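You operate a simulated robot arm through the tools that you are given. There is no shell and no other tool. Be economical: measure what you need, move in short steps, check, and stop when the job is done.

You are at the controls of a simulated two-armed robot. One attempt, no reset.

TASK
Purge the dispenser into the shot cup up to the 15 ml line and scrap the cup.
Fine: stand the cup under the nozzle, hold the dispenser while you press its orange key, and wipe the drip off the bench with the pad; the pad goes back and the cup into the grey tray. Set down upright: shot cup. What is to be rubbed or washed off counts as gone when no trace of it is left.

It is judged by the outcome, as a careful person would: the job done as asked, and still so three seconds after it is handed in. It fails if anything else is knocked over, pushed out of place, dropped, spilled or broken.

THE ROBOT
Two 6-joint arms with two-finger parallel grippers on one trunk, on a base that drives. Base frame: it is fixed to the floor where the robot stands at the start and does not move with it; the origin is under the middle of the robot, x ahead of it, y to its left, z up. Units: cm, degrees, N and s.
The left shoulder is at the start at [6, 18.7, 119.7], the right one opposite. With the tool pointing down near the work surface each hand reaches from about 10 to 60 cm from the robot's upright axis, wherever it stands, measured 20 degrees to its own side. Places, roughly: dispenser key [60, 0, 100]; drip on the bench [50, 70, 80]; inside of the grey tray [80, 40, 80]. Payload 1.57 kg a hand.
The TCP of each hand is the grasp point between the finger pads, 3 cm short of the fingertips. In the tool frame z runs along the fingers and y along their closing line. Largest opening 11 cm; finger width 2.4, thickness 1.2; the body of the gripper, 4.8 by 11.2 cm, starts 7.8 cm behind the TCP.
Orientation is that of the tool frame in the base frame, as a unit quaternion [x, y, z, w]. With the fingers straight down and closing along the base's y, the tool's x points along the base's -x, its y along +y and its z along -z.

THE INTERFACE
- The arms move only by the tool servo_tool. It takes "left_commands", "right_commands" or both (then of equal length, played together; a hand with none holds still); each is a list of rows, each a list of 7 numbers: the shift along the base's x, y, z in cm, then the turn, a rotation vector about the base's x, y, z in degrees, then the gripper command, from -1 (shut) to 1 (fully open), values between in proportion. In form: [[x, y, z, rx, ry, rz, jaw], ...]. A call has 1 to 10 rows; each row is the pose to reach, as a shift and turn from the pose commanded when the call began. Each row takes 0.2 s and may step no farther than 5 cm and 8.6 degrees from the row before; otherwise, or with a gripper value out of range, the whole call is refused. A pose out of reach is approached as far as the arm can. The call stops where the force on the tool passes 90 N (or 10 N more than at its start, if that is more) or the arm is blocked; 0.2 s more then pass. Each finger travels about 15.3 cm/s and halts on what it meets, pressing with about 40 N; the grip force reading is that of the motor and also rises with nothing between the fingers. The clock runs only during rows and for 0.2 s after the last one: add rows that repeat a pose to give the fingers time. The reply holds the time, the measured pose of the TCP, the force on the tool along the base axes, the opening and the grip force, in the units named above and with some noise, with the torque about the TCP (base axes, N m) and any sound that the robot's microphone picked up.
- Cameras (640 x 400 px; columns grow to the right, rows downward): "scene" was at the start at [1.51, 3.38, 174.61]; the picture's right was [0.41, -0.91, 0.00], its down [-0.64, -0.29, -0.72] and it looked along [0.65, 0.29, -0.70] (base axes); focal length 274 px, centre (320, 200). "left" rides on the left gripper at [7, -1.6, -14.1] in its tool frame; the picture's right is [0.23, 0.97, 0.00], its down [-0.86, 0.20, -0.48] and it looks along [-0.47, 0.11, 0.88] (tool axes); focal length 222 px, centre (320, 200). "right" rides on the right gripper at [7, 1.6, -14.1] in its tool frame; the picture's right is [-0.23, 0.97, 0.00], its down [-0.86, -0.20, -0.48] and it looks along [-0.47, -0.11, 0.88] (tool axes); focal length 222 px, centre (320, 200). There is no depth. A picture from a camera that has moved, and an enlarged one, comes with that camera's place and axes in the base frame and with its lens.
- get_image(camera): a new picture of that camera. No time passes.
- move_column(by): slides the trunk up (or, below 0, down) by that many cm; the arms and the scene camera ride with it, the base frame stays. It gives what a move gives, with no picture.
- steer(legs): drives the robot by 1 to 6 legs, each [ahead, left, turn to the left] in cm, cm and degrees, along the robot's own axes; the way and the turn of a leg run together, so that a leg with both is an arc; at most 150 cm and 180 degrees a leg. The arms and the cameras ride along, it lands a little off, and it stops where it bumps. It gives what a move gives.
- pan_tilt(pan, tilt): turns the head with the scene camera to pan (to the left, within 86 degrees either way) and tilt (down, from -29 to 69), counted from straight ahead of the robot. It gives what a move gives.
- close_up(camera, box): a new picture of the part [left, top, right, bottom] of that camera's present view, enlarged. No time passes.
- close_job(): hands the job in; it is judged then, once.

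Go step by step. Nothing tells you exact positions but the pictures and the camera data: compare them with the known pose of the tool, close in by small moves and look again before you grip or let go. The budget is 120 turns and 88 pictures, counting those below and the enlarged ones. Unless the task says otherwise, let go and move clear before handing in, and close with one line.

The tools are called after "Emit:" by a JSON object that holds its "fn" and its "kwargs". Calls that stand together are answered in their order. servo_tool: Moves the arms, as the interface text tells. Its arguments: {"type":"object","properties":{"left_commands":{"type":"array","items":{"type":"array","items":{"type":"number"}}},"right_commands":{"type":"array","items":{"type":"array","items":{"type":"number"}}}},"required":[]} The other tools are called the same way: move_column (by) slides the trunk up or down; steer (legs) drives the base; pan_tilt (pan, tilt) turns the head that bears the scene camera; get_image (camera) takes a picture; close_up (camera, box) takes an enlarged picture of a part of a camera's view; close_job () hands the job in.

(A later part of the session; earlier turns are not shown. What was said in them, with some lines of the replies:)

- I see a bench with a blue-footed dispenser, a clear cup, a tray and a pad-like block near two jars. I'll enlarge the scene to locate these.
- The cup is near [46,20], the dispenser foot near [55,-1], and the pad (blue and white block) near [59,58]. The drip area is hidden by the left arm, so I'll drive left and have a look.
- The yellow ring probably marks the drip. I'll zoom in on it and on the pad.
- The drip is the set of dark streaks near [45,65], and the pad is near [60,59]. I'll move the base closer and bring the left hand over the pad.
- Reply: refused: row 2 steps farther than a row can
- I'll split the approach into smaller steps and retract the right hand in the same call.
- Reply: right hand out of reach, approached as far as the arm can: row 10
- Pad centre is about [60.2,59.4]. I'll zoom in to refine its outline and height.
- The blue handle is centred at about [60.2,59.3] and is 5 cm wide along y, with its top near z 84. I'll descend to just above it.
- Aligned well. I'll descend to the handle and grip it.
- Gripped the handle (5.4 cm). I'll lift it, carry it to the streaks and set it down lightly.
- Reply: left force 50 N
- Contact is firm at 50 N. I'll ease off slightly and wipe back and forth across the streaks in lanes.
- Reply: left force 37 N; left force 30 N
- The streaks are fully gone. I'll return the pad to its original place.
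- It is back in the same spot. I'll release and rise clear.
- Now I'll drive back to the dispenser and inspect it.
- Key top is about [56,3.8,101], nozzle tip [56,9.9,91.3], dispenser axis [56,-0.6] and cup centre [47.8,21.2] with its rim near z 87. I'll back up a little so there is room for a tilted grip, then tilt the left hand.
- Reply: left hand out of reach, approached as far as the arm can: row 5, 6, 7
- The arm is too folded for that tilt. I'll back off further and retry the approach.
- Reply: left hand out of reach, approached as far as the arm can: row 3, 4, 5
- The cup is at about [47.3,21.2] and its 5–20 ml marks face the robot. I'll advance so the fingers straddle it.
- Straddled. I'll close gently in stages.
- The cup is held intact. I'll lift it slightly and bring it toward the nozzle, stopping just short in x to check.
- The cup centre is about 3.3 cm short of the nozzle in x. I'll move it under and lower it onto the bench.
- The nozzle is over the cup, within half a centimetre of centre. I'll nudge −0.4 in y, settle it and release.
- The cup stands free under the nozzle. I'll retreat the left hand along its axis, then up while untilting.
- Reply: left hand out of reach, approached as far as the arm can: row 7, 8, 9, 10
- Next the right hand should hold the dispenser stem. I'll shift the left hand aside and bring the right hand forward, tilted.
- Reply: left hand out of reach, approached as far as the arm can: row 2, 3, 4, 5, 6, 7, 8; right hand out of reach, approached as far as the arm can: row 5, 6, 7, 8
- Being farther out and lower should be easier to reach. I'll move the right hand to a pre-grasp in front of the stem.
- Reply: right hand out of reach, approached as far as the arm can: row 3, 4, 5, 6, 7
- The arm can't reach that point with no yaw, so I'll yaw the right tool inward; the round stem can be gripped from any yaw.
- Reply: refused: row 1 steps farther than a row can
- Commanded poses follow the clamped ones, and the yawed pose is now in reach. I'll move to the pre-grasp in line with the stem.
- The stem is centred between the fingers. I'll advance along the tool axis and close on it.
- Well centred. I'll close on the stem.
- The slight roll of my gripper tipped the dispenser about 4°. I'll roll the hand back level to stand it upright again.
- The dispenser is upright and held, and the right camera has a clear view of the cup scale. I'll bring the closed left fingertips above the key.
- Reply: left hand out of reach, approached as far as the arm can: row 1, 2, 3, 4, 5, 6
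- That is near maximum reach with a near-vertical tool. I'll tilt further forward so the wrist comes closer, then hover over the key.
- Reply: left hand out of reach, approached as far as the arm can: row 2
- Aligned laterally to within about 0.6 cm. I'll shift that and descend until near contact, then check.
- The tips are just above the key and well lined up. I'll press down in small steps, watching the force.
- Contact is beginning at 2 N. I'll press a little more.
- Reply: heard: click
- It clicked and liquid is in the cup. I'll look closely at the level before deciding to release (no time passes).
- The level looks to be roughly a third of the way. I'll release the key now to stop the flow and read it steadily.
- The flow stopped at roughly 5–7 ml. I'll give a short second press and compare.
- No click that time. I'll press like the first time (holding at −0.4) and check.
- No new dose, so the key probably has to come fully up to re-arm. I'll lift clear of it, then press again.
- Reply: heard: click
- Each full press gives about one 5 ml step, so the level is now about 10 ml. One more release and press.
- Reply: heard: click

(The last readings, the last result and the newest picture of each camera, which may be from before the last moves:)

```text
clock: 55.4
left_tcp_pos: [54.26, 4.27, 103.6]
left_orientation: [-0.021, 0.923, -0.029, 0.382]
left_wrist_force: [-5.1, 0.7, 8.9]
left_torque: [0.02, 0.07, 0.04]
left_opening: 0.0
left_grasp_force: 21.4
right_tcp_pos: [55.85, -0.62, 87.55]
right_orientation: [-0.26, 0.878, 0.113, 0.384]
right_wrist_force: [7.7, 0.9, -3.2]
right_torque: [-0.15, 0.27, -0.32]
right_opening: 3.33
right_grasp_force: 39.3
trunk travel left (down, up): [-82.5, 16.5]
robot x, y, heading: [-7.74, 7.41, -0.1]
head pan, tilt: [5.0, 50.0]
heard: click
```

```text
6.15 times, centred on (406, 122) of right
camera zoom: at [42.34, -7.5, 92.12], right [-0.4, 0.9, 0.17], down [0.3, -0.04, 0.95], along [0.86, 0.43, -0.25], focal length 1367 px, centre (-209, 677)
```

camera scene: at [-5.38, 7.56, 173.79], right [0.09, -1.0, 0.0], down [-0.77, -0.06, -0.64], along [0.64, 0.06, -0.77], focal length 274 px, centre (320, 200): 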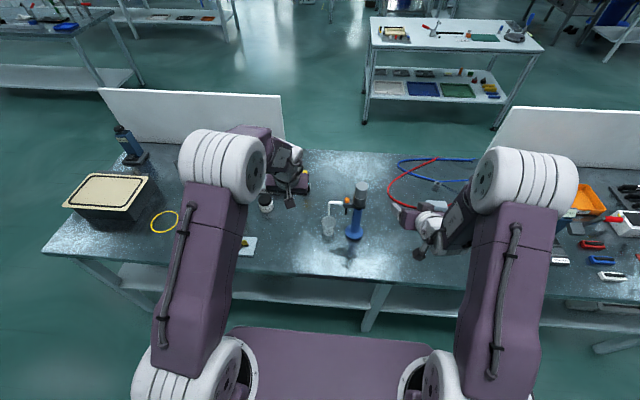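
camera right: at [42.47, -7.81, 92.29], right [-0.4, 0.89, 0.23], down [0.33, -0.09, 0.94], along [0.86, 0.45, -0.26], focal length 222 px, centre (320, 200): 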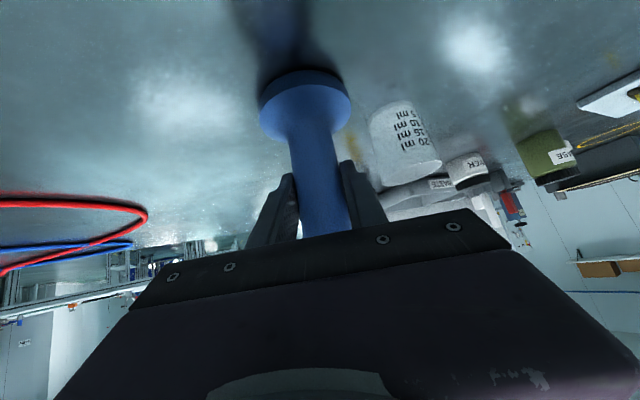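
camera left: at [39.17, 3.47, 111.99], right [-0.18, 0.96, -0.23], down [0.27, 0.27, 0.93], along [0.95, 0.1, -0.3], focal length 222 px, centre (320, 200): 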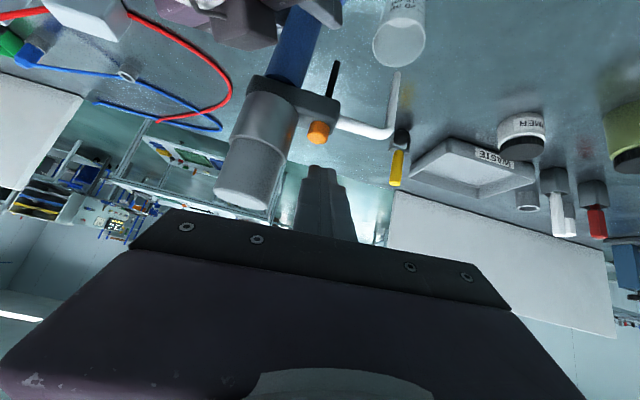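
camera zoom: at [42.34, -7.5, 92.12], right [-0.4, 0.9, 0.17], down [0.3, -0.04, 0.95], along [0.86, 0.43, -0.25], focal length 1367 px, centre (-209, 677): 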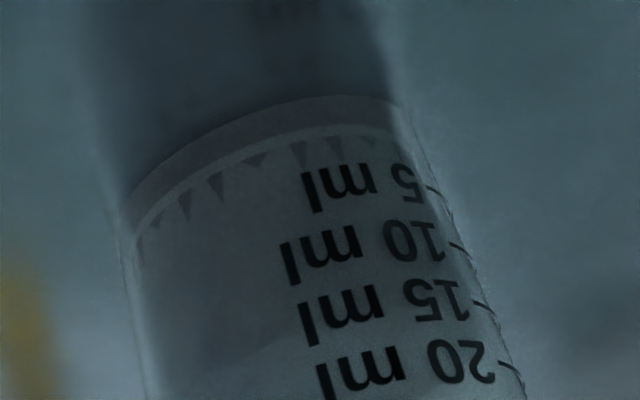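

Third click heard. I'll raise the left hand off the key and read the level in a wider view.

Emit:
{"fn": "servo_tool", "kwargs": {"left_commands": [[0, 0, 1.5, 0, 0, 0, -1], [-1.5, 0.5, 3.5, 0, 0, 0, -1], [-3, 2.5, 5, 0, 0, 0, -1], [-4, 5, 6, 0, 0, 0, -1], [-4, 8, 6, 0, 0, 0, -1]]}}

Emit:
{"fn": "close_up", "kwargs": {"camera": "right", "box": [350, 80, 470, 180]}}

```text
clock: 56.6
left_tcp_pos: [50.21, 12.25, 109.58]
left_orientation: [-0.021, 0.924, -0.029, 0.38]
left_wrist_force: [0.3, 0.8, 1.0]
left_torque: [0.0, 0.02, -0.03]
left_opening: 0.0
left_grasp_force: 21.0
right_tcp_pos: [55.87, -0.55, 87.61]
right_orientation: [-0.262, 0.878, 0.114, 0.384]
right_wrist_force: [-1.4, -0.8, 0.0]
right_torque: [0.05, 0.0, -0.01]
right_opening: 3.34
right_grasp_force: 39.8
trunk travel left (down, up): [-82.5, 16.5]
robot x, y, heading: [-8.1, 7.0, -0.1]
head pan, tilt: [5.0, 50.0]
```

```text
4.00 times, centred on (410, 130) of right
camera zoom: at [42.33, -7.49, 92.12], right [-0.4, 0.9, 0.17], down [0.3, -0.04, 0.95], along [0.86, 0.43, -0.25], focal length 888 px, centre (-40, 480)
```

zoom: 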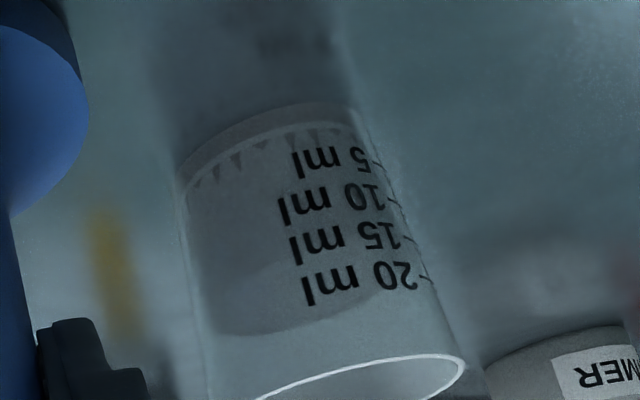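

The level looks close to the 15 ml line. I'll bring the left hand to the cup pre-grasp to read it head-on while still holding the dispenser.

Emit:
{"fn": "servo_tool", "kwargs": {"left_commands": [[-1, 0, -4, 0, 0, 0, 0], [-1.5, -0.5, -8, 0, 0, 0, 0.5], [-2, -1.5, -12, 0, 0, 0, 0.5], [-2.2, -2.6, -16, 0, 0, 0, 0.5], [-2.2, -2.6, -16.6, 0, 0, 0, 0.5]]}}

Emit:
{"fn": "close_up", "kwargs": {"camera": "left", "box": [250, 60, 410, 180]}}

```text
clock: 57.8
left_tcp_pos: [48.12, 9.62, 92.93]
left_orientation: [-0.021, 0.924, -0.029, 0.381]
left_wrist_force: [0.9, 0.1, 0.0]
left_torque: [0.01, -0.02, 0.0]
left_opening: 8.27
left_grasp_force: 0.0
right_tcp_pos: [55.85, -0.6, 87.55]
right_orientation: [-0.261, 0.878, 0.114, 0.385]
right_wrist_force: [0.0, 0.0, 0.0]
right_torque: [0.08, 0.01, 0.0]
right_opening: 3.36
right_grasp_force: 40.0
trunk travel left (down, up): [-82.5, 16.5]
robot x, y, heading: [-7.78, 6.86, -0.1]
head pan, tilt: [5.0, 50.0]
```

```text
3.33 times, centred on (330, 120) of left
camera zoom: at [33.31, 8.16, 98.21], right [-0.18, 0.96, -0.23], down [0.27, 0.27, 0.93], along [0.95, 0.1, -0.3], focal length 740 px, centre (287, 467)
```

zoom: 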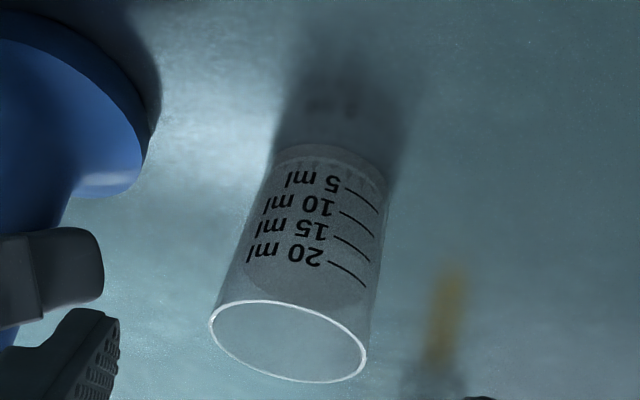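

Emit:
{"fn": "close_up", "kwargs": {"camera": "left", "box": [300, 98, 352, 156]}}

```text
6.90 times, centred on (326, 127) of left
camera zoom: at [33.31, 8.16, 98.21], right [-0.18, 0.96, -0.23], down [0.27, 0.27, 0.93], along [0.95, 0.1, -0.3], focal length 1532 px, centre (279, 703)
```

zoom: 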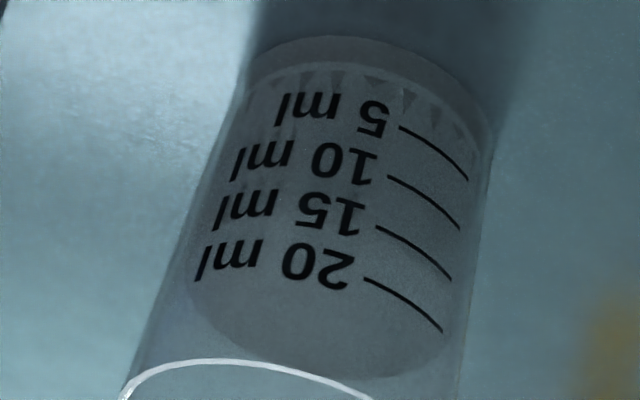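

The surface works out at z≈83.8 against the 15 ml tick at z≈83.9, so it is at the line. I'll release the dispenser and back the right hand out along its axis.

Emit:
{"fn": "servo_tool", "kwargs": {"right_commands": [[0, 0, 0, 0, 0, 0, -0.2], [0, 0, 0, 0, 0, 0, 0.05], [0, 0, 0, 0, 0, 0, 0.05], [-1.8, -1.3, 2.1, 0, 0, 0, 0.05], [-3.6, -2.6, 4.2, 0, 0, 0, 0.05], [-5.2, -3.8, 6.3, 0, 0, 0, 0.05], [-5.7, -8, 6.3, 0, 0, 0, 0.05], [-6.2, -12, 6.3, 0, 0, 0, 0.05], [-7, -16, 6.3, 0, 0, 0, 0.05], [-8, -20, 6.3, 0, 0, 0, 0.05]]}}

Emit:
{"fn": "get_image", "kwargs": {"camera": "scene"}}

```text
clock: 60.0
left_tcp_pos: [47.99, 9.48, 92.81]
left_orientation: [-0.02, 0.924, -0.029, 0.382]
left_wrist_force: [0.0, -0.3, 0.2]
left_torque: [0.01, 0.03, -0.01]
left_opening: 8.26
left_grasp_force: 0.1
right_tcp_pos: [47.91, -20.65, 93.8]
right_orientation: [-0.262, 0.878, 0.115, 0.385]
right_wrist_force: [0.2, -0.6, 0.0]
right_torque: [0.03, 0.01, 0.02]
right_opening: 5.8
right_grasp_force: 0.1
trunk travel left (down, up): [-82.5, 16.5]
robot x, y, heading: [-7.82, 7.15, -0.2]
head pan, tilt: [5.0, 50.0]
```

```text
16 pictures are left
camera scene: at [-6.13, 7.55, 173.8], right [0.09, -1.0, 0.0], down [-0.76, -0.06, -0.64], along [0.64, 0.06, -0.77], focal length 274 px, centre (320, 200)
```

scene: 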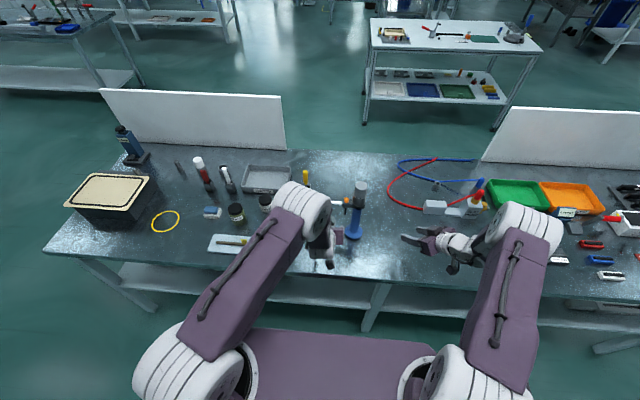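

The dispenser stands upright and everything is in place. I'll level the left hand's small roll, slide it back to the cup and grip.

Emit:
{"fn": "servo_tool", "kwargs": {"left_commands": [[0, 0, 0, 2, 0, 0, 0.5], [0, 0.1, 0, 4, 0, 0, 0.5], [2, 0.1, -2.1, 4, 0, 0, 0.5], [4, 0.1, -4.2, 4, 0, 0, 0.5], [6, 0.1, -6.3, 4, 0, 0, 0.5], [8.1, 0.1, -8.35, 4, 0, 0, 0.5], [8.1, 0.1, -8.35, 4, 0, 0, 0.5]]}}

Emit:
{"fn": "get_image", "kwargs": {"camera": "left"}}

```text
clock: 61.6
left_tcp_pos: [56.22, 9.82, 84.59]
left_orientation: [-0.008, 0.924, 0.003, 0.381]
left_wrist_force: [0.5, -0.6, 0.3]
left_torque: [0.02, -0.01, 0.02]
left_opening: 8.26
left_grasp_force: 0.0
right_tcp_pos: [47.87, -20.5, 93.93]
right_orientation: [-0.262, 0.878, 0.115, 0.385]
right_wrist_force: [-0.3, 0.1, 0.6]
right_torque: [0.01, 0.01, -0.01]
right_opening: 5.78
right_grasp_force: 0.0
trunk travel left (down, up): [-82.5, 16.5]
robot x, y, heading: [-8.02, 7.21, -0.0]
head pan, tilt: [5.0, 50.0]
```

```text
15 pictures are left
camera left: at [41.35, 7.94, 89.7], right [-0.18, 0.97, -0.16], down [0.27, 0.2, 0.94], along [0.95, 0.12, -0.29], focal length 222 px, centre (320, 200)
```

left: 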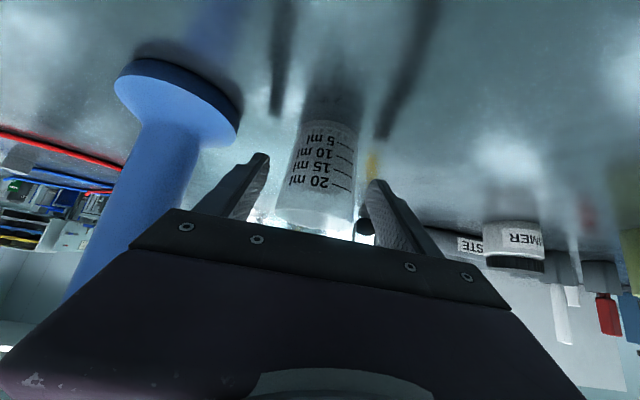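

Aligned as before. I'll grip, lift 1.2 cm and pull the cup out from under the nozzle gently.

Emit:
{"fn": "servo_tool", "kwargs": {"left_commands": [[0, 0, 0, 0, 0, 0, 0.2], [0, 0, 0, 0, 0, 0, 0.0], [0, 0, 0, 0, 0, 0, -0.05], [0, 0, 0, 0, 0, 0, -0.1], [0, 0, 0, 0, 0, 0, -0.1], [0, 0, 0.4, 0, 0, 0, -0.1], [0, 0, 0.8, 0, 0, 0, -0.1], [0, 0, 1.2, 0, 0, 0, -0.1], [-1, 0.5, 1.2, 0, 0, 0, -0.1], [-2, 1, 1.2, 0, 0, 0, -0.1]]}}

Emit:
{"fn": "get_image", "kwargs": {"camera": "left"}}

```text
clock: 63.8
left_tcp_pos: [54.11, 10.84, 85.7]
left_orientation: [-0.008, 0.924, 0.004, 0.382]
left_wrist_force: [0.2, 0.2, 0.2]
left_torque: [0.01, -0.02, 0.0]
left_opening: 5.38
left_grasp_force: 40.2
right_tcp_pos: [47.94, -20.51, 94.0]
right_orientation: [-0.261, 0.878, 0.114, 0.385]
right_wrist_force: [0.1, -0.2, 0.0]
right_torque: [0.01, 0.01, -0.03]
right_opening: 5.76
right_grasp_force: 0.1
trunk travel left (down, up): [-82.5, 16.5]
robot x, y, heading: [-7.96, 7.02, -0.2]
head pan, tilt: [5.0, 50.0]
```

```text
14 pictures are left
camera left: at [39.36, 8.94, 90.94], right [-0.18, 0.97, -0.16], down [0.27, 0.2, 0.94], along [0.95, 0.13, -0.29], focal length 222 px, centre (320, 200)
```

left: 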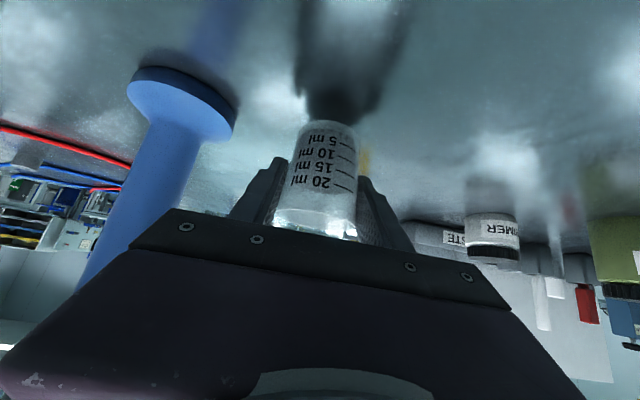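

The cup is held level. I'll draw it clear of the nozzle, then raise it.

Emit:
{"fn": "servo_tool", "kwargs": {"left_commands": [[-1.5, 1, 0, 0, 0, 0, -0.1], [-3, 2, 0, 0, 0, 0, -0.1], [-4, 3, 1.5, 0, 0, 0, -0.1], [-4, 3.5, 4, 0, 0, 0, -0.1], [-4, 3.5, 7, 0, 0, 0, -0.1], [-4, 3.5, 10, 0, 0, 0, -0.1], [-4, 3.5, 13, 0, 0, 0, -0.1], [-4, 3.5, 16, 0, 0, 0, -0.1], [-4, 3.5, 19, 0, 0, 0, -0.1], [-4, 3.5, 20, 0, 0, 0, -0.1]]}}

Emit:
{"fn": "get_image", "kwargs": {"camera": "scene"}}

```text
clock: 66.0
left_tcp_pos: [50.16, 14.18, 105.71]
left_orientation: [-0.007, 0.924, 0.002, 0.381]
left_wrist_force: [0.5, -0.5, 0.2]
left_torque: [-0.01, -0.01, 0.0]
left_opening: 5.33
left_grasp_force: 40.0
right_tcp_pos: [47.99, -20.51, 93.92]
right_orientation: [-0.262, 0.878, 0.114, 0.384]
right_wrist_force: [-0.9, -0.6, -0.6]
right_torque: [-0.02, 0.01, 0.01]
right_opening: 5.78
right_grasp_force: 0.0
trunk travel left (down, up): [-82.5, 16.5]
robot x, y, heading: [-8.17, 7.4, 0.2]
head pan, tilt: [5.0, 50.0]
```

```text
13 pictures are left
camera scene: at [-6.07, 7.8, 173.79], right [0.09, -1.0, 0.0], down [-0.76, -0.07, -0.64], along [0.64, 0.06, -0.77], focal length 274 px, centre (320, 200)
```

scene: 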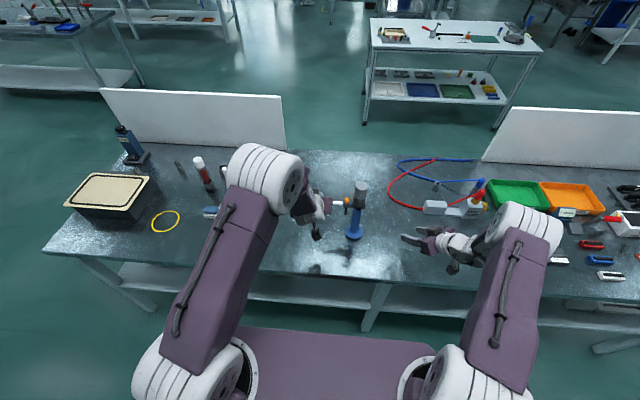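

Before driving I'll retract and raise the right hand clear of the dispenser.

Emit:
{"fn": "servo_tool", "kwargs": {"right_commands": [[-1, 0, 4, 0, 0, -8, 0], [-2, 0, 8, 0, 0, -16, 0], [-3, 0, 12, 0, 0, -24, 0], [-4, 0, 16, 0, 0, -32, 0], [-5, 0, 20, 0, 0, -32, 0], [-5, 0, 24, 0, 0, -32, 0]]}}

Emit:
{"fn": "servo_tool", "kwargs": {"right_commands": [[-3, 0, 1, 0, 8, 0, 0], [-6, 0, 2, 0, 16, 0, 0], [-9, 0, 3, 0, 24, 0, 0], [-12, 0, 4, 0, 32, 0, 0], [-15, 0, 5, 0, 40, 0, 0], [-18, 0, 6, 0, 44, 0, 0], [-18, 0, 6, 0, 44, 0, 0]]}}

```text
clock: 67.4
left_tcp_pos: [50.05, 14.21, 105.72]
left_orientation: [-0.008, 0.924, 0.003, 0.382]
left_wrist_force: [-0.6, -0.6, -0.5]
left_torque: [-0.01, 0.03, 0.0]
left_opening: 5.33
left_grasp_force: 39.7
right_tcp_pos: [42.79, -20.64, 118.07]
right_orientation: [-0.01, 0.916, 0.004, 0.401]
right_wrist_force: [-0.2, 0.1, 0.4]
right_torque: [-0.01, 0.02, 0.02]
right_opening: 5.51
right_grasp_force: 0.1
trunk travel left (down, up): [-82.5, 16.5]
robot x, y, heading: [-7.77, 7.03, 0.2]
head pan, tilt: [5.0, 50.0]
```

```text
clock: 69.0
left_tcp_pos: [50.16, 14.2, 105.71]
left_orientation: [-0.007, 0.925, 0.003, 0.381]
left_wrist_force: [-0.1, -1.0, 0.1]
left_torque: [0.02, 0.01, 0.03]
left_opening: 5.35
left_grasp_force: 39.6
right_tcp_pos: [24.95, -20.54, 124.02]
right_orientation: [-0.007, 1.0, 0.007, 0.028]
right_wrist_force: [-0.1, 0.4, 0.8]
right_torque: [-0.01, 0.0, -0.02]
right_opening: 5.51
right_grasp_force: 0.0
trunk travel left (down, up): [-82.5, 16.5]
robot x, y, heading: [-7.68, 7.13, -0.2]
head pan, tilt: [5.0, 50.0]
```

Now drive left and ahead toward the tray with the cup held high.

Emit:
{"fn": "steer", "kwargs": {"legs": [[0, 20, 0], [16.5, 0, 0]]}}

Emit:
{"fn": "pan_tilt", "kwargs": {"pan": 12, "tilt": 45}}

Emit:
{"fn": "get_image", "kwargs": {"camera": "scene"}}

Emit:
{"fn": "get_image", "kwargs": {"camera": "left"}}

```text
clock: 71.6
left_tcp_pos: [66.39, 34.27, 105.82]
left_orientation: [-0.007, 0.924, 0.004, 0.383]
left_wrist_force: [-0.4, 0.2, 0.1]
left_torque: [-0.02, -0.01, -0.04]
left_opening: 5.35
left_grasp_force: 39.7
right_tcp_pos: [41.24, -0.56, 124.04]
right_orientation: [-0.008, 1.0, 0.007, 0.03]
right_wrist_force: [-0.9, -0.1, 0.5]
right_torque: [0.01, -0.05, 0.03]
right_opening: 5.51
right_grasp_force: 0.1
trunk travel left (down, up): [-82.5, 16.5]
robot x, y, heading: [8.55, 27.34, -0.1]
head pan, tilt: [5.0, 50.0]
```

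```text
clock: 72.3
left_tcp_pos: [66.7, 34.23, 105.6]
left_orientation: [-0.008, 0.925, 0.004, 0.381]
left_wrist_force: [-0.8, -0.2, 0.3]
left_torque: [0.01, -0.01, 0.0]
left_opening: 5.35
left_grasp_force: 40.0
right_tcp_pos: [41.53, -0.51, 123.95]
right_orientation: [-0.008, 1.0, 0.007, 0.028]
right_wrist_force: [0.4, 0.6, 0.4]
right_torque: [-0.04, -0.01, 0.01]
right_opening: 5.48
right_grasp_force: 0.1
trunk travel left (down, up): [-82.5, 16.5]
robot x, y, heading: [8.46, 27.31, -0.1]
head pan, tilt: [12.0, 45.0]
```

```text
12 pictures are left
camera scene: at [10.78, 28.86, 174.49], right [0.21, -0.98, 0.0], down [-0.69, -0.14, -0.71], along [0.69, 0.15, -0.71], focal length 274 px, centre (320, 200)
```

scene: 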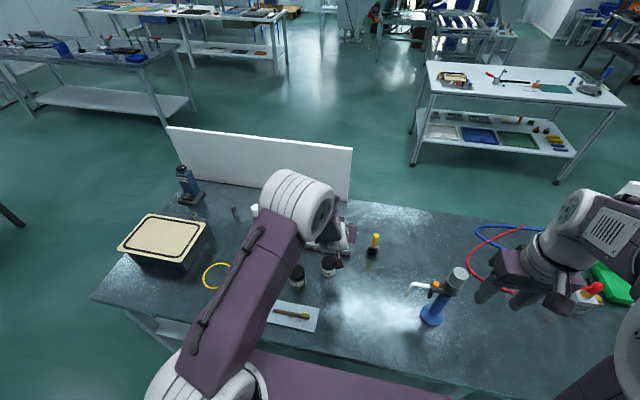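

```text
11 pictures are left
camera left: at [51.86, 32.4, 110.92], right [-0.18, 0.97, -0.16], down [0.27, 0.2, 0.94], along [0.95, 0.12, -0.29], focal length 222 px, centre (320, 200)
```

left: 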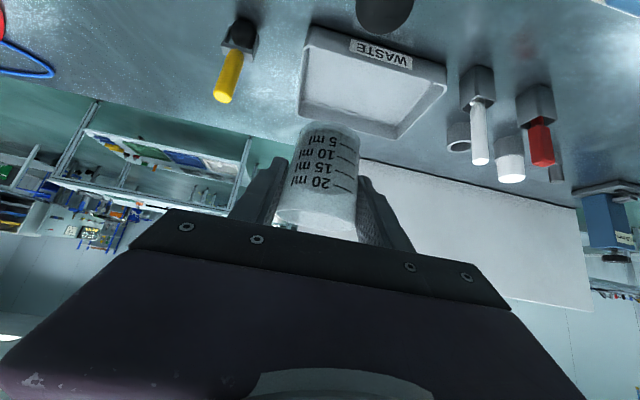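

The tray centre is about [80,40], and the primer jar near [64.5,37] would sit under the gripper camera. I'll lower the trunk 10 cm for reach and yaw the hand inward so it clears the jar.

Emit:
{"fn": "move_column", "kwargs": {"by": -10}}

Emit:
{"fn": "servo_tool", "kwargs": {"left_commands": [[1, 1, 0, 0, 0, -5, -0.1], [2, 2, 0, 0, 0, -10, -0.1], [3, 3, 0, 0, 0, -15, -0.1], [4, 4, 0, 0, 0, -20, -0.1], [5, 5, 0, 0, 0, -25, -0.1], [6, 6, 0, 0, 0, -25, -0.1]]}}

```text
clock: 73.7
left_tcp_pos: [66.77, 34.23, 95.77]
left_orientation: [-0.008, 0.924, 0.003, 0.382]
left_wrist_force: [0.1, 0.4, 0.2]
left_torque: [-0.01, 0.03, -0.01]
left_opening: 5.34
left_grasp_force: 40.1
right_tcp_pos: [41.56, -0.42, 113.86]
right_orientation: [-0.007, 1.0, 0.006, 0.028]
right_wrist_force: [0.1, 0.1, -0.6]
right_torque: [0.02, -0.01, 0.05]
right_opening: 5.51
right_grasp_force: 0.0
trunk travel left (down, up): [-72.5, 26.5]
robot x, y, heading: [9.0, 27.32, -0.1]
head pan, tilt: [12.0, 45.0]
```

```text
clock: 75.0
left_tcp_pos: [72.72, 40.31, 95.64]
left_orientation: [0.192, 0.904, -0.079, 0.373]
left_wrist_force: [-0.3, 0.2, 0.4]
left_torque: [0.0, 0.01, -0.02]
left_opening: 5.33
left_grasp_force: 39.7
right_tcp_pos: [41.6, -0.49, 113.91]
right_orientation: [-0.007, 1.0, 0.007, 0.028]
right_wrist_force: [0.2, -0.9, 0.7]
right_torque: [-0.02, -0.01, -0.03]
right_opening: 5.51
right_grasp_force: 0.1
trunk travel left (down, up): [-72.5, 26.5]
robot x, y, heading: [8.78, 27.11, -0.1]
head pan, tilt: [12.0, 45.0]
```

Still in reach and level. I'll continue forward over the tray.

Emit:
{"fn": "servo_tool", "kwargs": {"left_commands": [[1.5, 0, 0, 0, 0, 0, -0.1], [3, 0, 0, 0, 0, 0, -0.1], [4.5, 0, 0, 0, 0, 0, -0.1], [6, 0, 0, 0, 0, 0, -0.1], [6.3, 0, 0, 0, 0, 0, -0.1]]}}

Emit:
{"fn": "get_image", "kwargs": {"camera": "left"}}

Emit:
{"fn": "get_image", "kwargs": {"camera": "scene"}}

```text
clock: 76.2
left_tcp_pos: [79.11, 40.14, 95.7]
left_orientation: [0.194, 0.904, -0.079, 0.373]
left_wrist_force: [-0.1, -0.2, 0.9]
left_torque: [0.03, 0.0, 0.01]
left_opening: 5.31
left_grasp_force: 40.0
right_tcp_pos: [41.47, -0.54, 113.86]
right_orientation: [-0.007, 1.0, 0.006, 0.029]
right_wrist_force: [0.2, -0.4, 1.1]
right_torque: [-0.02, -0.03, 0.0]
right_opening: 5.5
right_grasp_force: 0.1
trunk travel left (down, up): [-72.5, 26.5]
robot x, y, heading: [8.57, 27.45, -0.3]
head pan, tilt: [12.0, 45.0]
```

```text
10 pictures are left
camera left: at [64.76, 44.86, 100.92], right [0.25, 0.95, -0.16], down [0.33, 0.07, 0.94], along [0.91, -0.29, -0.29], focal length 222 px, centre (320, 200)
```

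left: 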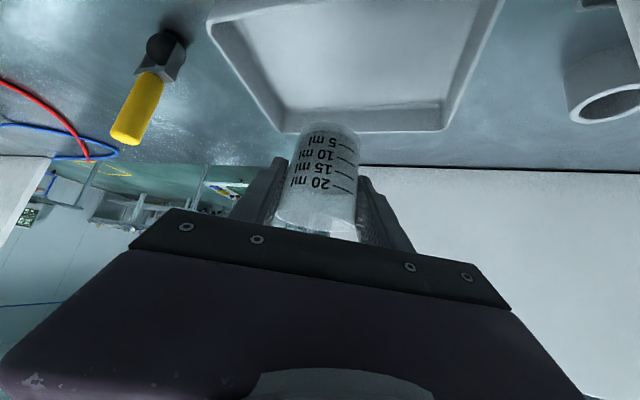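

```text
9 pictures are left
camera scene: at [10.8, 28.9, 164.49], right [0.21, -0.98, 0.0], down [-0.69, -0.15, -0.71], along [0.69, 0.15, -0.71], focal length 274 px, centre (320, 200)
```

scene: 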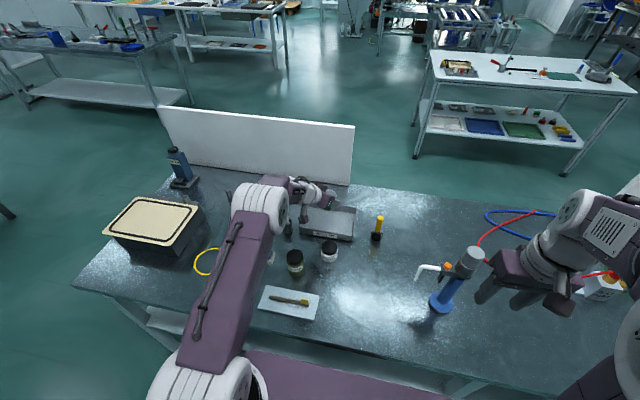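

The cup is over the middle of the tray. I'll lower it in stages and then feel for the floor.

Emit:
{"fn": "servo_tool", "kwargs": {"left_commands": [[0, 0, -1.5, 0, 0, 0, -0.1], [0, 0, -3, 0, 0, 0, -0.1], [0, 0, -4.5, 0, 0, 0, -0.1], [0, 0, -6, 0, 0, 0, -0.1], [0, 0, -7.5, 0, 0, 0, -0.1], [0, 0, -8.6, 0, 0, 0, -0.1], [0, 0, -9.3, 0, 0, 0, -0.1], [0, 0, -9.8, 0, 0, 0, -0.1]]}}

Emit:
{"fn": "get_image", "kwargs": {"camera": "left"}}

```text
clock: 78.0
left_tcp_pos: [78.89, 40.21, 85.85]
left_orientation: [0.194, 0.904, -0.08, 0.372]
left_wrist_force: [-0.1, -0.4, 0.3]
left_torque: [0.0, 0.0, -0.03]
left_opening: 5.33
left_grasp_force: 39.6
right_tcp_pos: [41.52, -0.56, 113.98]
right_orientation: [-0.007, 1.0, 0.007, 0.028]
right_wrist_force: [-0.2, 0.0, -0.5]
right_torque: [-0.03, 0.01, 0.0]
right_opening: 5.49
right_grasp_force: 0.0
trunk travel left (down, up): [-72.5, 26.5]
robot x, y, heading: [8.95, 27.17, -0.1]
head pan, tilt: [12.0, 45.0]
```

```text
8 pictures are left
camera left: at [64.77, 44.88, 91.1], right [0.25, 0.95, -0.16], down [0.33, 0.07, 0.94], along [0.91, -0.29, -0.29], focal length 222 px, centre (320, 200)
```

left: 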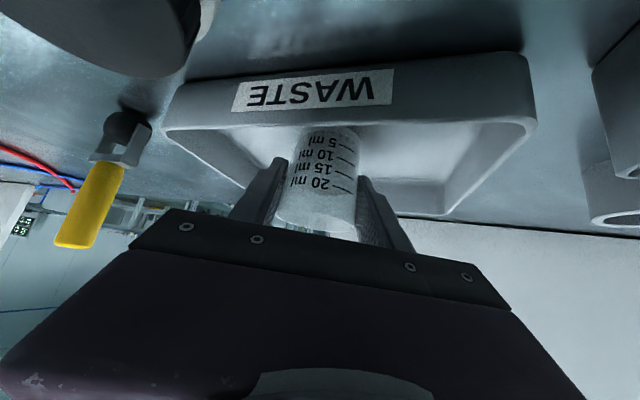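

Emit:
{"fn": "servo_tool", "kwargs": {"left_commands": [[0, 0, -0.3, 0, 0, 0, -0.1], [0, 0, -0.6, 0, 0, 0, -0.1]]}}

Emit:
{"fn": "servo_tool", "kwargs": {"left_commands": [[0, 0, -0.2, 0, 0, 0, -0.1], [0, 0, -0.3, 0, 0, 0, -0.1]]}}

```text
clock: 78.7
left_tcp_pos: [79.07, 40.19, 85.26]
left_orientation: [0.193, 0.904, -0.08, 0.373]
left_wrist_force: [-0.9, -0.8, -0.3]
left_torque: [0.02, 0.0, 0.0]
left_opening: 5.33
left_grasp_force: 40.1
right_tcp_pos: [41.47, -0.52, 113.86]
right_orientation: [-0.008, 1.0, 0.006, 0.029]
right_wrist_force: [0.4, -0.3, 0.1]
right_torque: [-0.03, -0.01, 0.03]
right_opening: 5.52
right_grasp_force: 0.0
trunk travel left (down, up): [-72.5, 26.5]
robot x, y, heading: [8.74, 27.26, -0.1]
head pan, tilt: [12.0, 45.0]
```

```text
clock: 79.2
left_tcp_pos: [79.05, 40.27, 84.95]
left_orientation: [0.193, 0.904, -0.079, 0.372]
left_wrist_force: [0.1, 0.3, -0.1]
left_torque: [0.0, 0.03, 0.0]
left_opening: 5.32
left_grasp_force: 40.8
right_tcp_pos: [41.52, -0.44, 113.84]
right_orientation: [-0.007, 1.0, 0.006, 0.029]
right_wrist_force: [0.6, 0.4, 0.0]
right_torque: [0.05, 0.0, -0.03]
right_opening: 5.49
right_grasp_force: 0.0
trunk travel left (down, up): [-72.5, 26.5]
robot x, y, heading: [8.81, 27.5, 0.3]
head pan, tilt: [12.0, 45.0]
```

Emit:
{"fn": "servo_tool", "kwargs": {"left_commands": [[0, 0, -0.1, 0, 0, 0, -0.1], [0, 0, -0.15, 0, 0, 0, -0.1]]}}

Emit:
{"fn": "close_up", "kwargs": {"camera": "left", "box": [230, 60, 430, 240]}}

```text
clock: 79.8
left_tcp_pos: [79.07, 40.27, 84.93]
left_orientation: [0.193, 0.904, -0.079, 0.374]
left_wrist_force: [-1.3, 0.7, 1.5]
left_torque: [-0.04, -0.02, 0.01]
left_opening: 5.32
left_grasp_force: 39.9
right_tcp_pos: [41.45, -0.56, 113.98]
right_orientation: [-0.007, 1.0, 0.007, 0.029]
right_wrist_force: [-0.1, -0.3, 0.4]
right_torque: [-0.02, -0.02, 0.0]
right_opening: 5.5
right_grasp_force: 0.1
trunk travel left (down, up): [-72.5, 26.5]
robot x, y, heading: [8.76, 27.26, -0.1]
head pan, tilt: [12.0, 45.0]
```

```text
2.22 times, centred on (330, 150) of left
camera zoom: at [64.79, 44.88, 90.11], right [0.25, 0.95, -0.16], down [0.33, 0.07, 0.94], along [0.91, -0.29, -0.29], focal length 494 px, centre (298, 311)
```

zoom: 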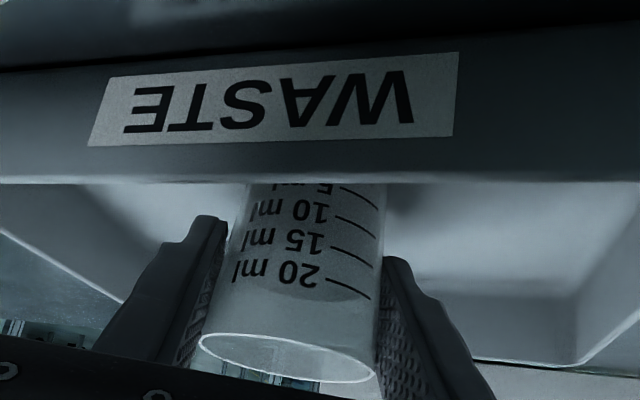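

Emit:
{"fn": "servo_tool", "kwargs": {"left_commands": [[0, 0, -0.12, 0, 0, 0, -0.1], [0, 0, -0.12, 0, 0, 0, -0.1]]}}

```text
clock: 80.5
left_tcp_pos: [78.98, 40.25, 84.85]
left_orientation: [0.193, 0.903, -0.079, 0.375]
left_wrist_force: [1.6, 0.4, 8.1]
left_torque: [-0.14, -0.02, -0.01]
left_opening: 5.34
left_grasp_force: 40.5
right_tcp_pos: [41.39, -0.58, 113.99]
right_orientation: [-0.007, 1.0, 0.006, 0.029]
right_wrist_force: [0.5, -0.6, -0.4]
right_torque: [-0.02, -0.02, -0.03]
right_opening: 5.48
right_grasp_force: 0.1
trunk travel left (down, up): [-72.5, 26.5]
robot x, y, heading: [8.65, 27.0, -0.2]
head pan, tilt: [12.0, 45.0]
```

The cup is on the tray floor at 8 N. I'll ease off, open gently and back out along the tool axis.

Emit:
{"fn": "servo_tool", "kwargs": {"left_commands": [[0, 0, 0.1, 0, 0, 0, -0.1], [0, 0, 0.1, 0, 0, 0, 0.05], [0, 0, 0.1, 0, 0, 0, 0.3], [0, 0, 0.1, 0, 0, 0, 0.35], [0, 0, 0.1, 0, 0, 0, 0.35], [-1.3, 0.57, 1.5, 0, 0, 0, 0.35], [-2.6, 1.15, 3, 0, 0, 0, 0.35], [-3.9, 1.7, 4.4, 0, 0, 0, 0.35], [-5.2, 2.3, 5.8, 0, 0, 0, 0.35], [-6.5, 2.9, 7.2, 0, 0, 0, 0.35]]}}

Emit:
{"fn": "get_image", "kwargs": {"camera": "left"}}

```text
clock: 82.7
left_tcp_pos: [72.47, 43.18, 92.08]
left_orientation: [0.194, 0.904, -0.08, 0.373]
left_wrist_force: [-0.2, -0.7, 0.0]
left_torque: [0.0, -0.01, -0.02]
left_opening: 7.42
left_grasp_force: 0.0
right_tcp_pos: [41.6, -0.48, 113.91]
right_orientation: [-0.007, 1.0, 0.007, 0.029]
right_wrist_force: [0.1, 0.3, -0.5]
right_torque: [-0.03, 0.01, 0.05]
right_opening: 5.55
right_grasp_force: 0.1
trunk travel left (down, up): [-72.5, 26.5]
robot x, y, heading: [8.97, 27.35, 0.1]
head pan, tilt: [12.0, 45.0]
```

```text
6 pictures are left
camera left: at [58.24, 47.89, 97.18], right [0.25, 0.95, -0.16], down [0.33, 0.07, 0.94], along [0.91, -0.29, -0.29], focal length 222 px, centre (320, 200)
```

left: 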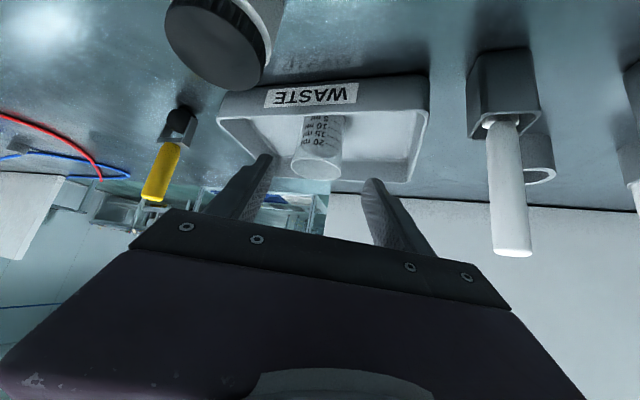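

The cup stands upright in the tray. I'll raise the left hand clear and check the whole bench.

Emit:
{"fn": "servo_tool", "kwargs": {"left_commands": [[0, 0, 4, 0, 0, 0, 0.35], [0, 0, 8, 0, 0, 0, 0.35], [0, 0, 12, 0, 0, 0, 0.35], [-4, 0, 14, 0, 0, 0, 0.35], [-8, 2, 15, 0, 0, 0, 0.35], [-12, 4, 16, 0, 0, 0, 0.35]]}}

Emit:
{"fn": "get_image", "kwargs": {"camera": "scene"}}

Emit:
{"fn": "get_image", "kwargs": {"camera": "left"}}

```text
clock: 84.0
left_tcp_pos: [60.39, 47.1, 107.99]
left_orientation: [0.193, 0.904, -0.079, 0.374]
left_wrist_force: [-0.5, 0.4, 0.2]
left_torque: [0.01, 0.02, -0.03]
left_opening: 7.44
left_grasp_force: 0.0
right_tcp_pos: [41.48, -0.5, 113.98]
right_orientation: [-0.007, 1.0, 0.006, 0.029]
right_wrist_force: [-0.1, -0.2, -0.8]
right_torque: [-0.01, 0.02, -0.02]
right_opening: 5.49
right_grasp_force: 0.0
trunk travel left (down, up): [-72.5, 26.5]
robot x, y, heading: [8.7, 27.1, 0.0]
head pan, tilt: [12.0, 45.0]
```

```text
5 pictures are left
camera scene: at [10.64, 28.97, 164.49], right [0.21, -0.98, 0.0], down [-0.69, -0.15, -0.71], along [0.69, 0.14, -0.71], focal length 274 px, centre (320, 200)
```

scene: 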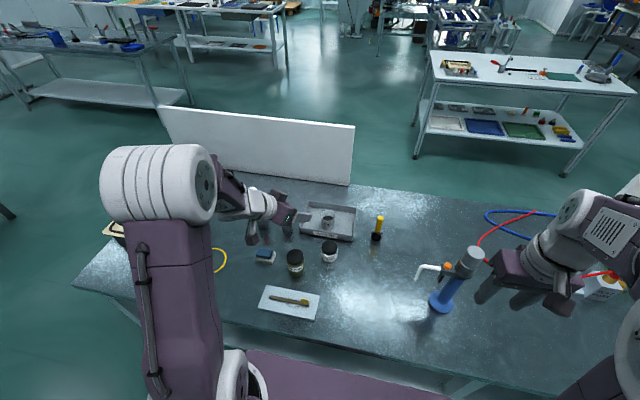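

```text
4 pictures are left
camera left: at [46.12, 51.82, 113.18], right [0.25, 0.95, -0.16], down [0.33, 0.07, 0.94], along [0.91, -0.29, -0.29], focal length 222 px, centre (320, 200)
```

left: 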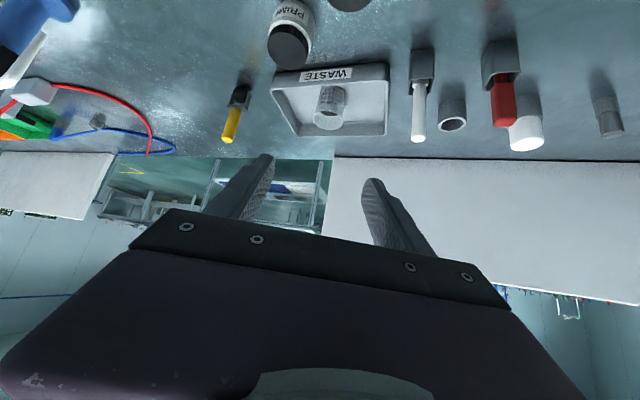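

Everything looks in order. One last close look under the nozzle for stray drips.

Emit:
{"fn": "close_up", "kwargs": {"camera": "scene", "box": [370, 230, 490, 330]}}

Emit:
{"fn": "close_up", "kwargs": {"camera": "scene", "box": [210, 200, 370, 325]}}

```text
4.00 times, centred on (430, 280) of scene
camera zoom: at [10.64, 28.97, 164.49], right [0.21, -0.98, 0.0], down [-0.69, -0.15, -0.71], along [0.69, 0.14, -0.71], focal length 1094 px, centre (-120, -120)
```

zoom: 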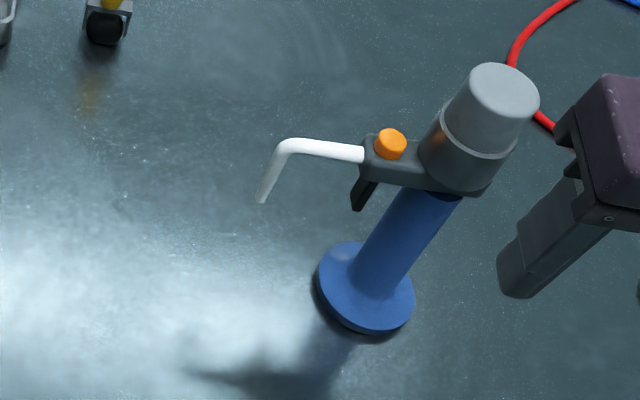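

```text
3.20 times, centred on (290, 262) of scene
camera zoom: at [10.64, 28.97, 164.49], right [0.21, -0.98, 0.0], down [-0.69, -0.15, -0.71], along [0.69, 0.14, -0.71], focal length 875 px, centre (416, 0)
```

zoom: 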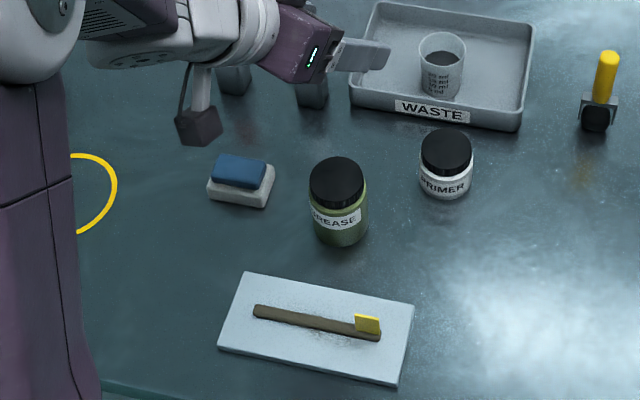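

The bench is clean, the pad is back in its place, the dispenser is upright, and the filled cup stands upright in the grey tray. Handing in.

Emit:
{"fn": "close_job", "kwargs": {}}

```text
The job is handed in.
```

The job is done and handed in: the cup was filled to the 15 ml line in three presses and now stands upright in the grey tray. The drip is wiped off with no trace left, and the pad is back where it was.
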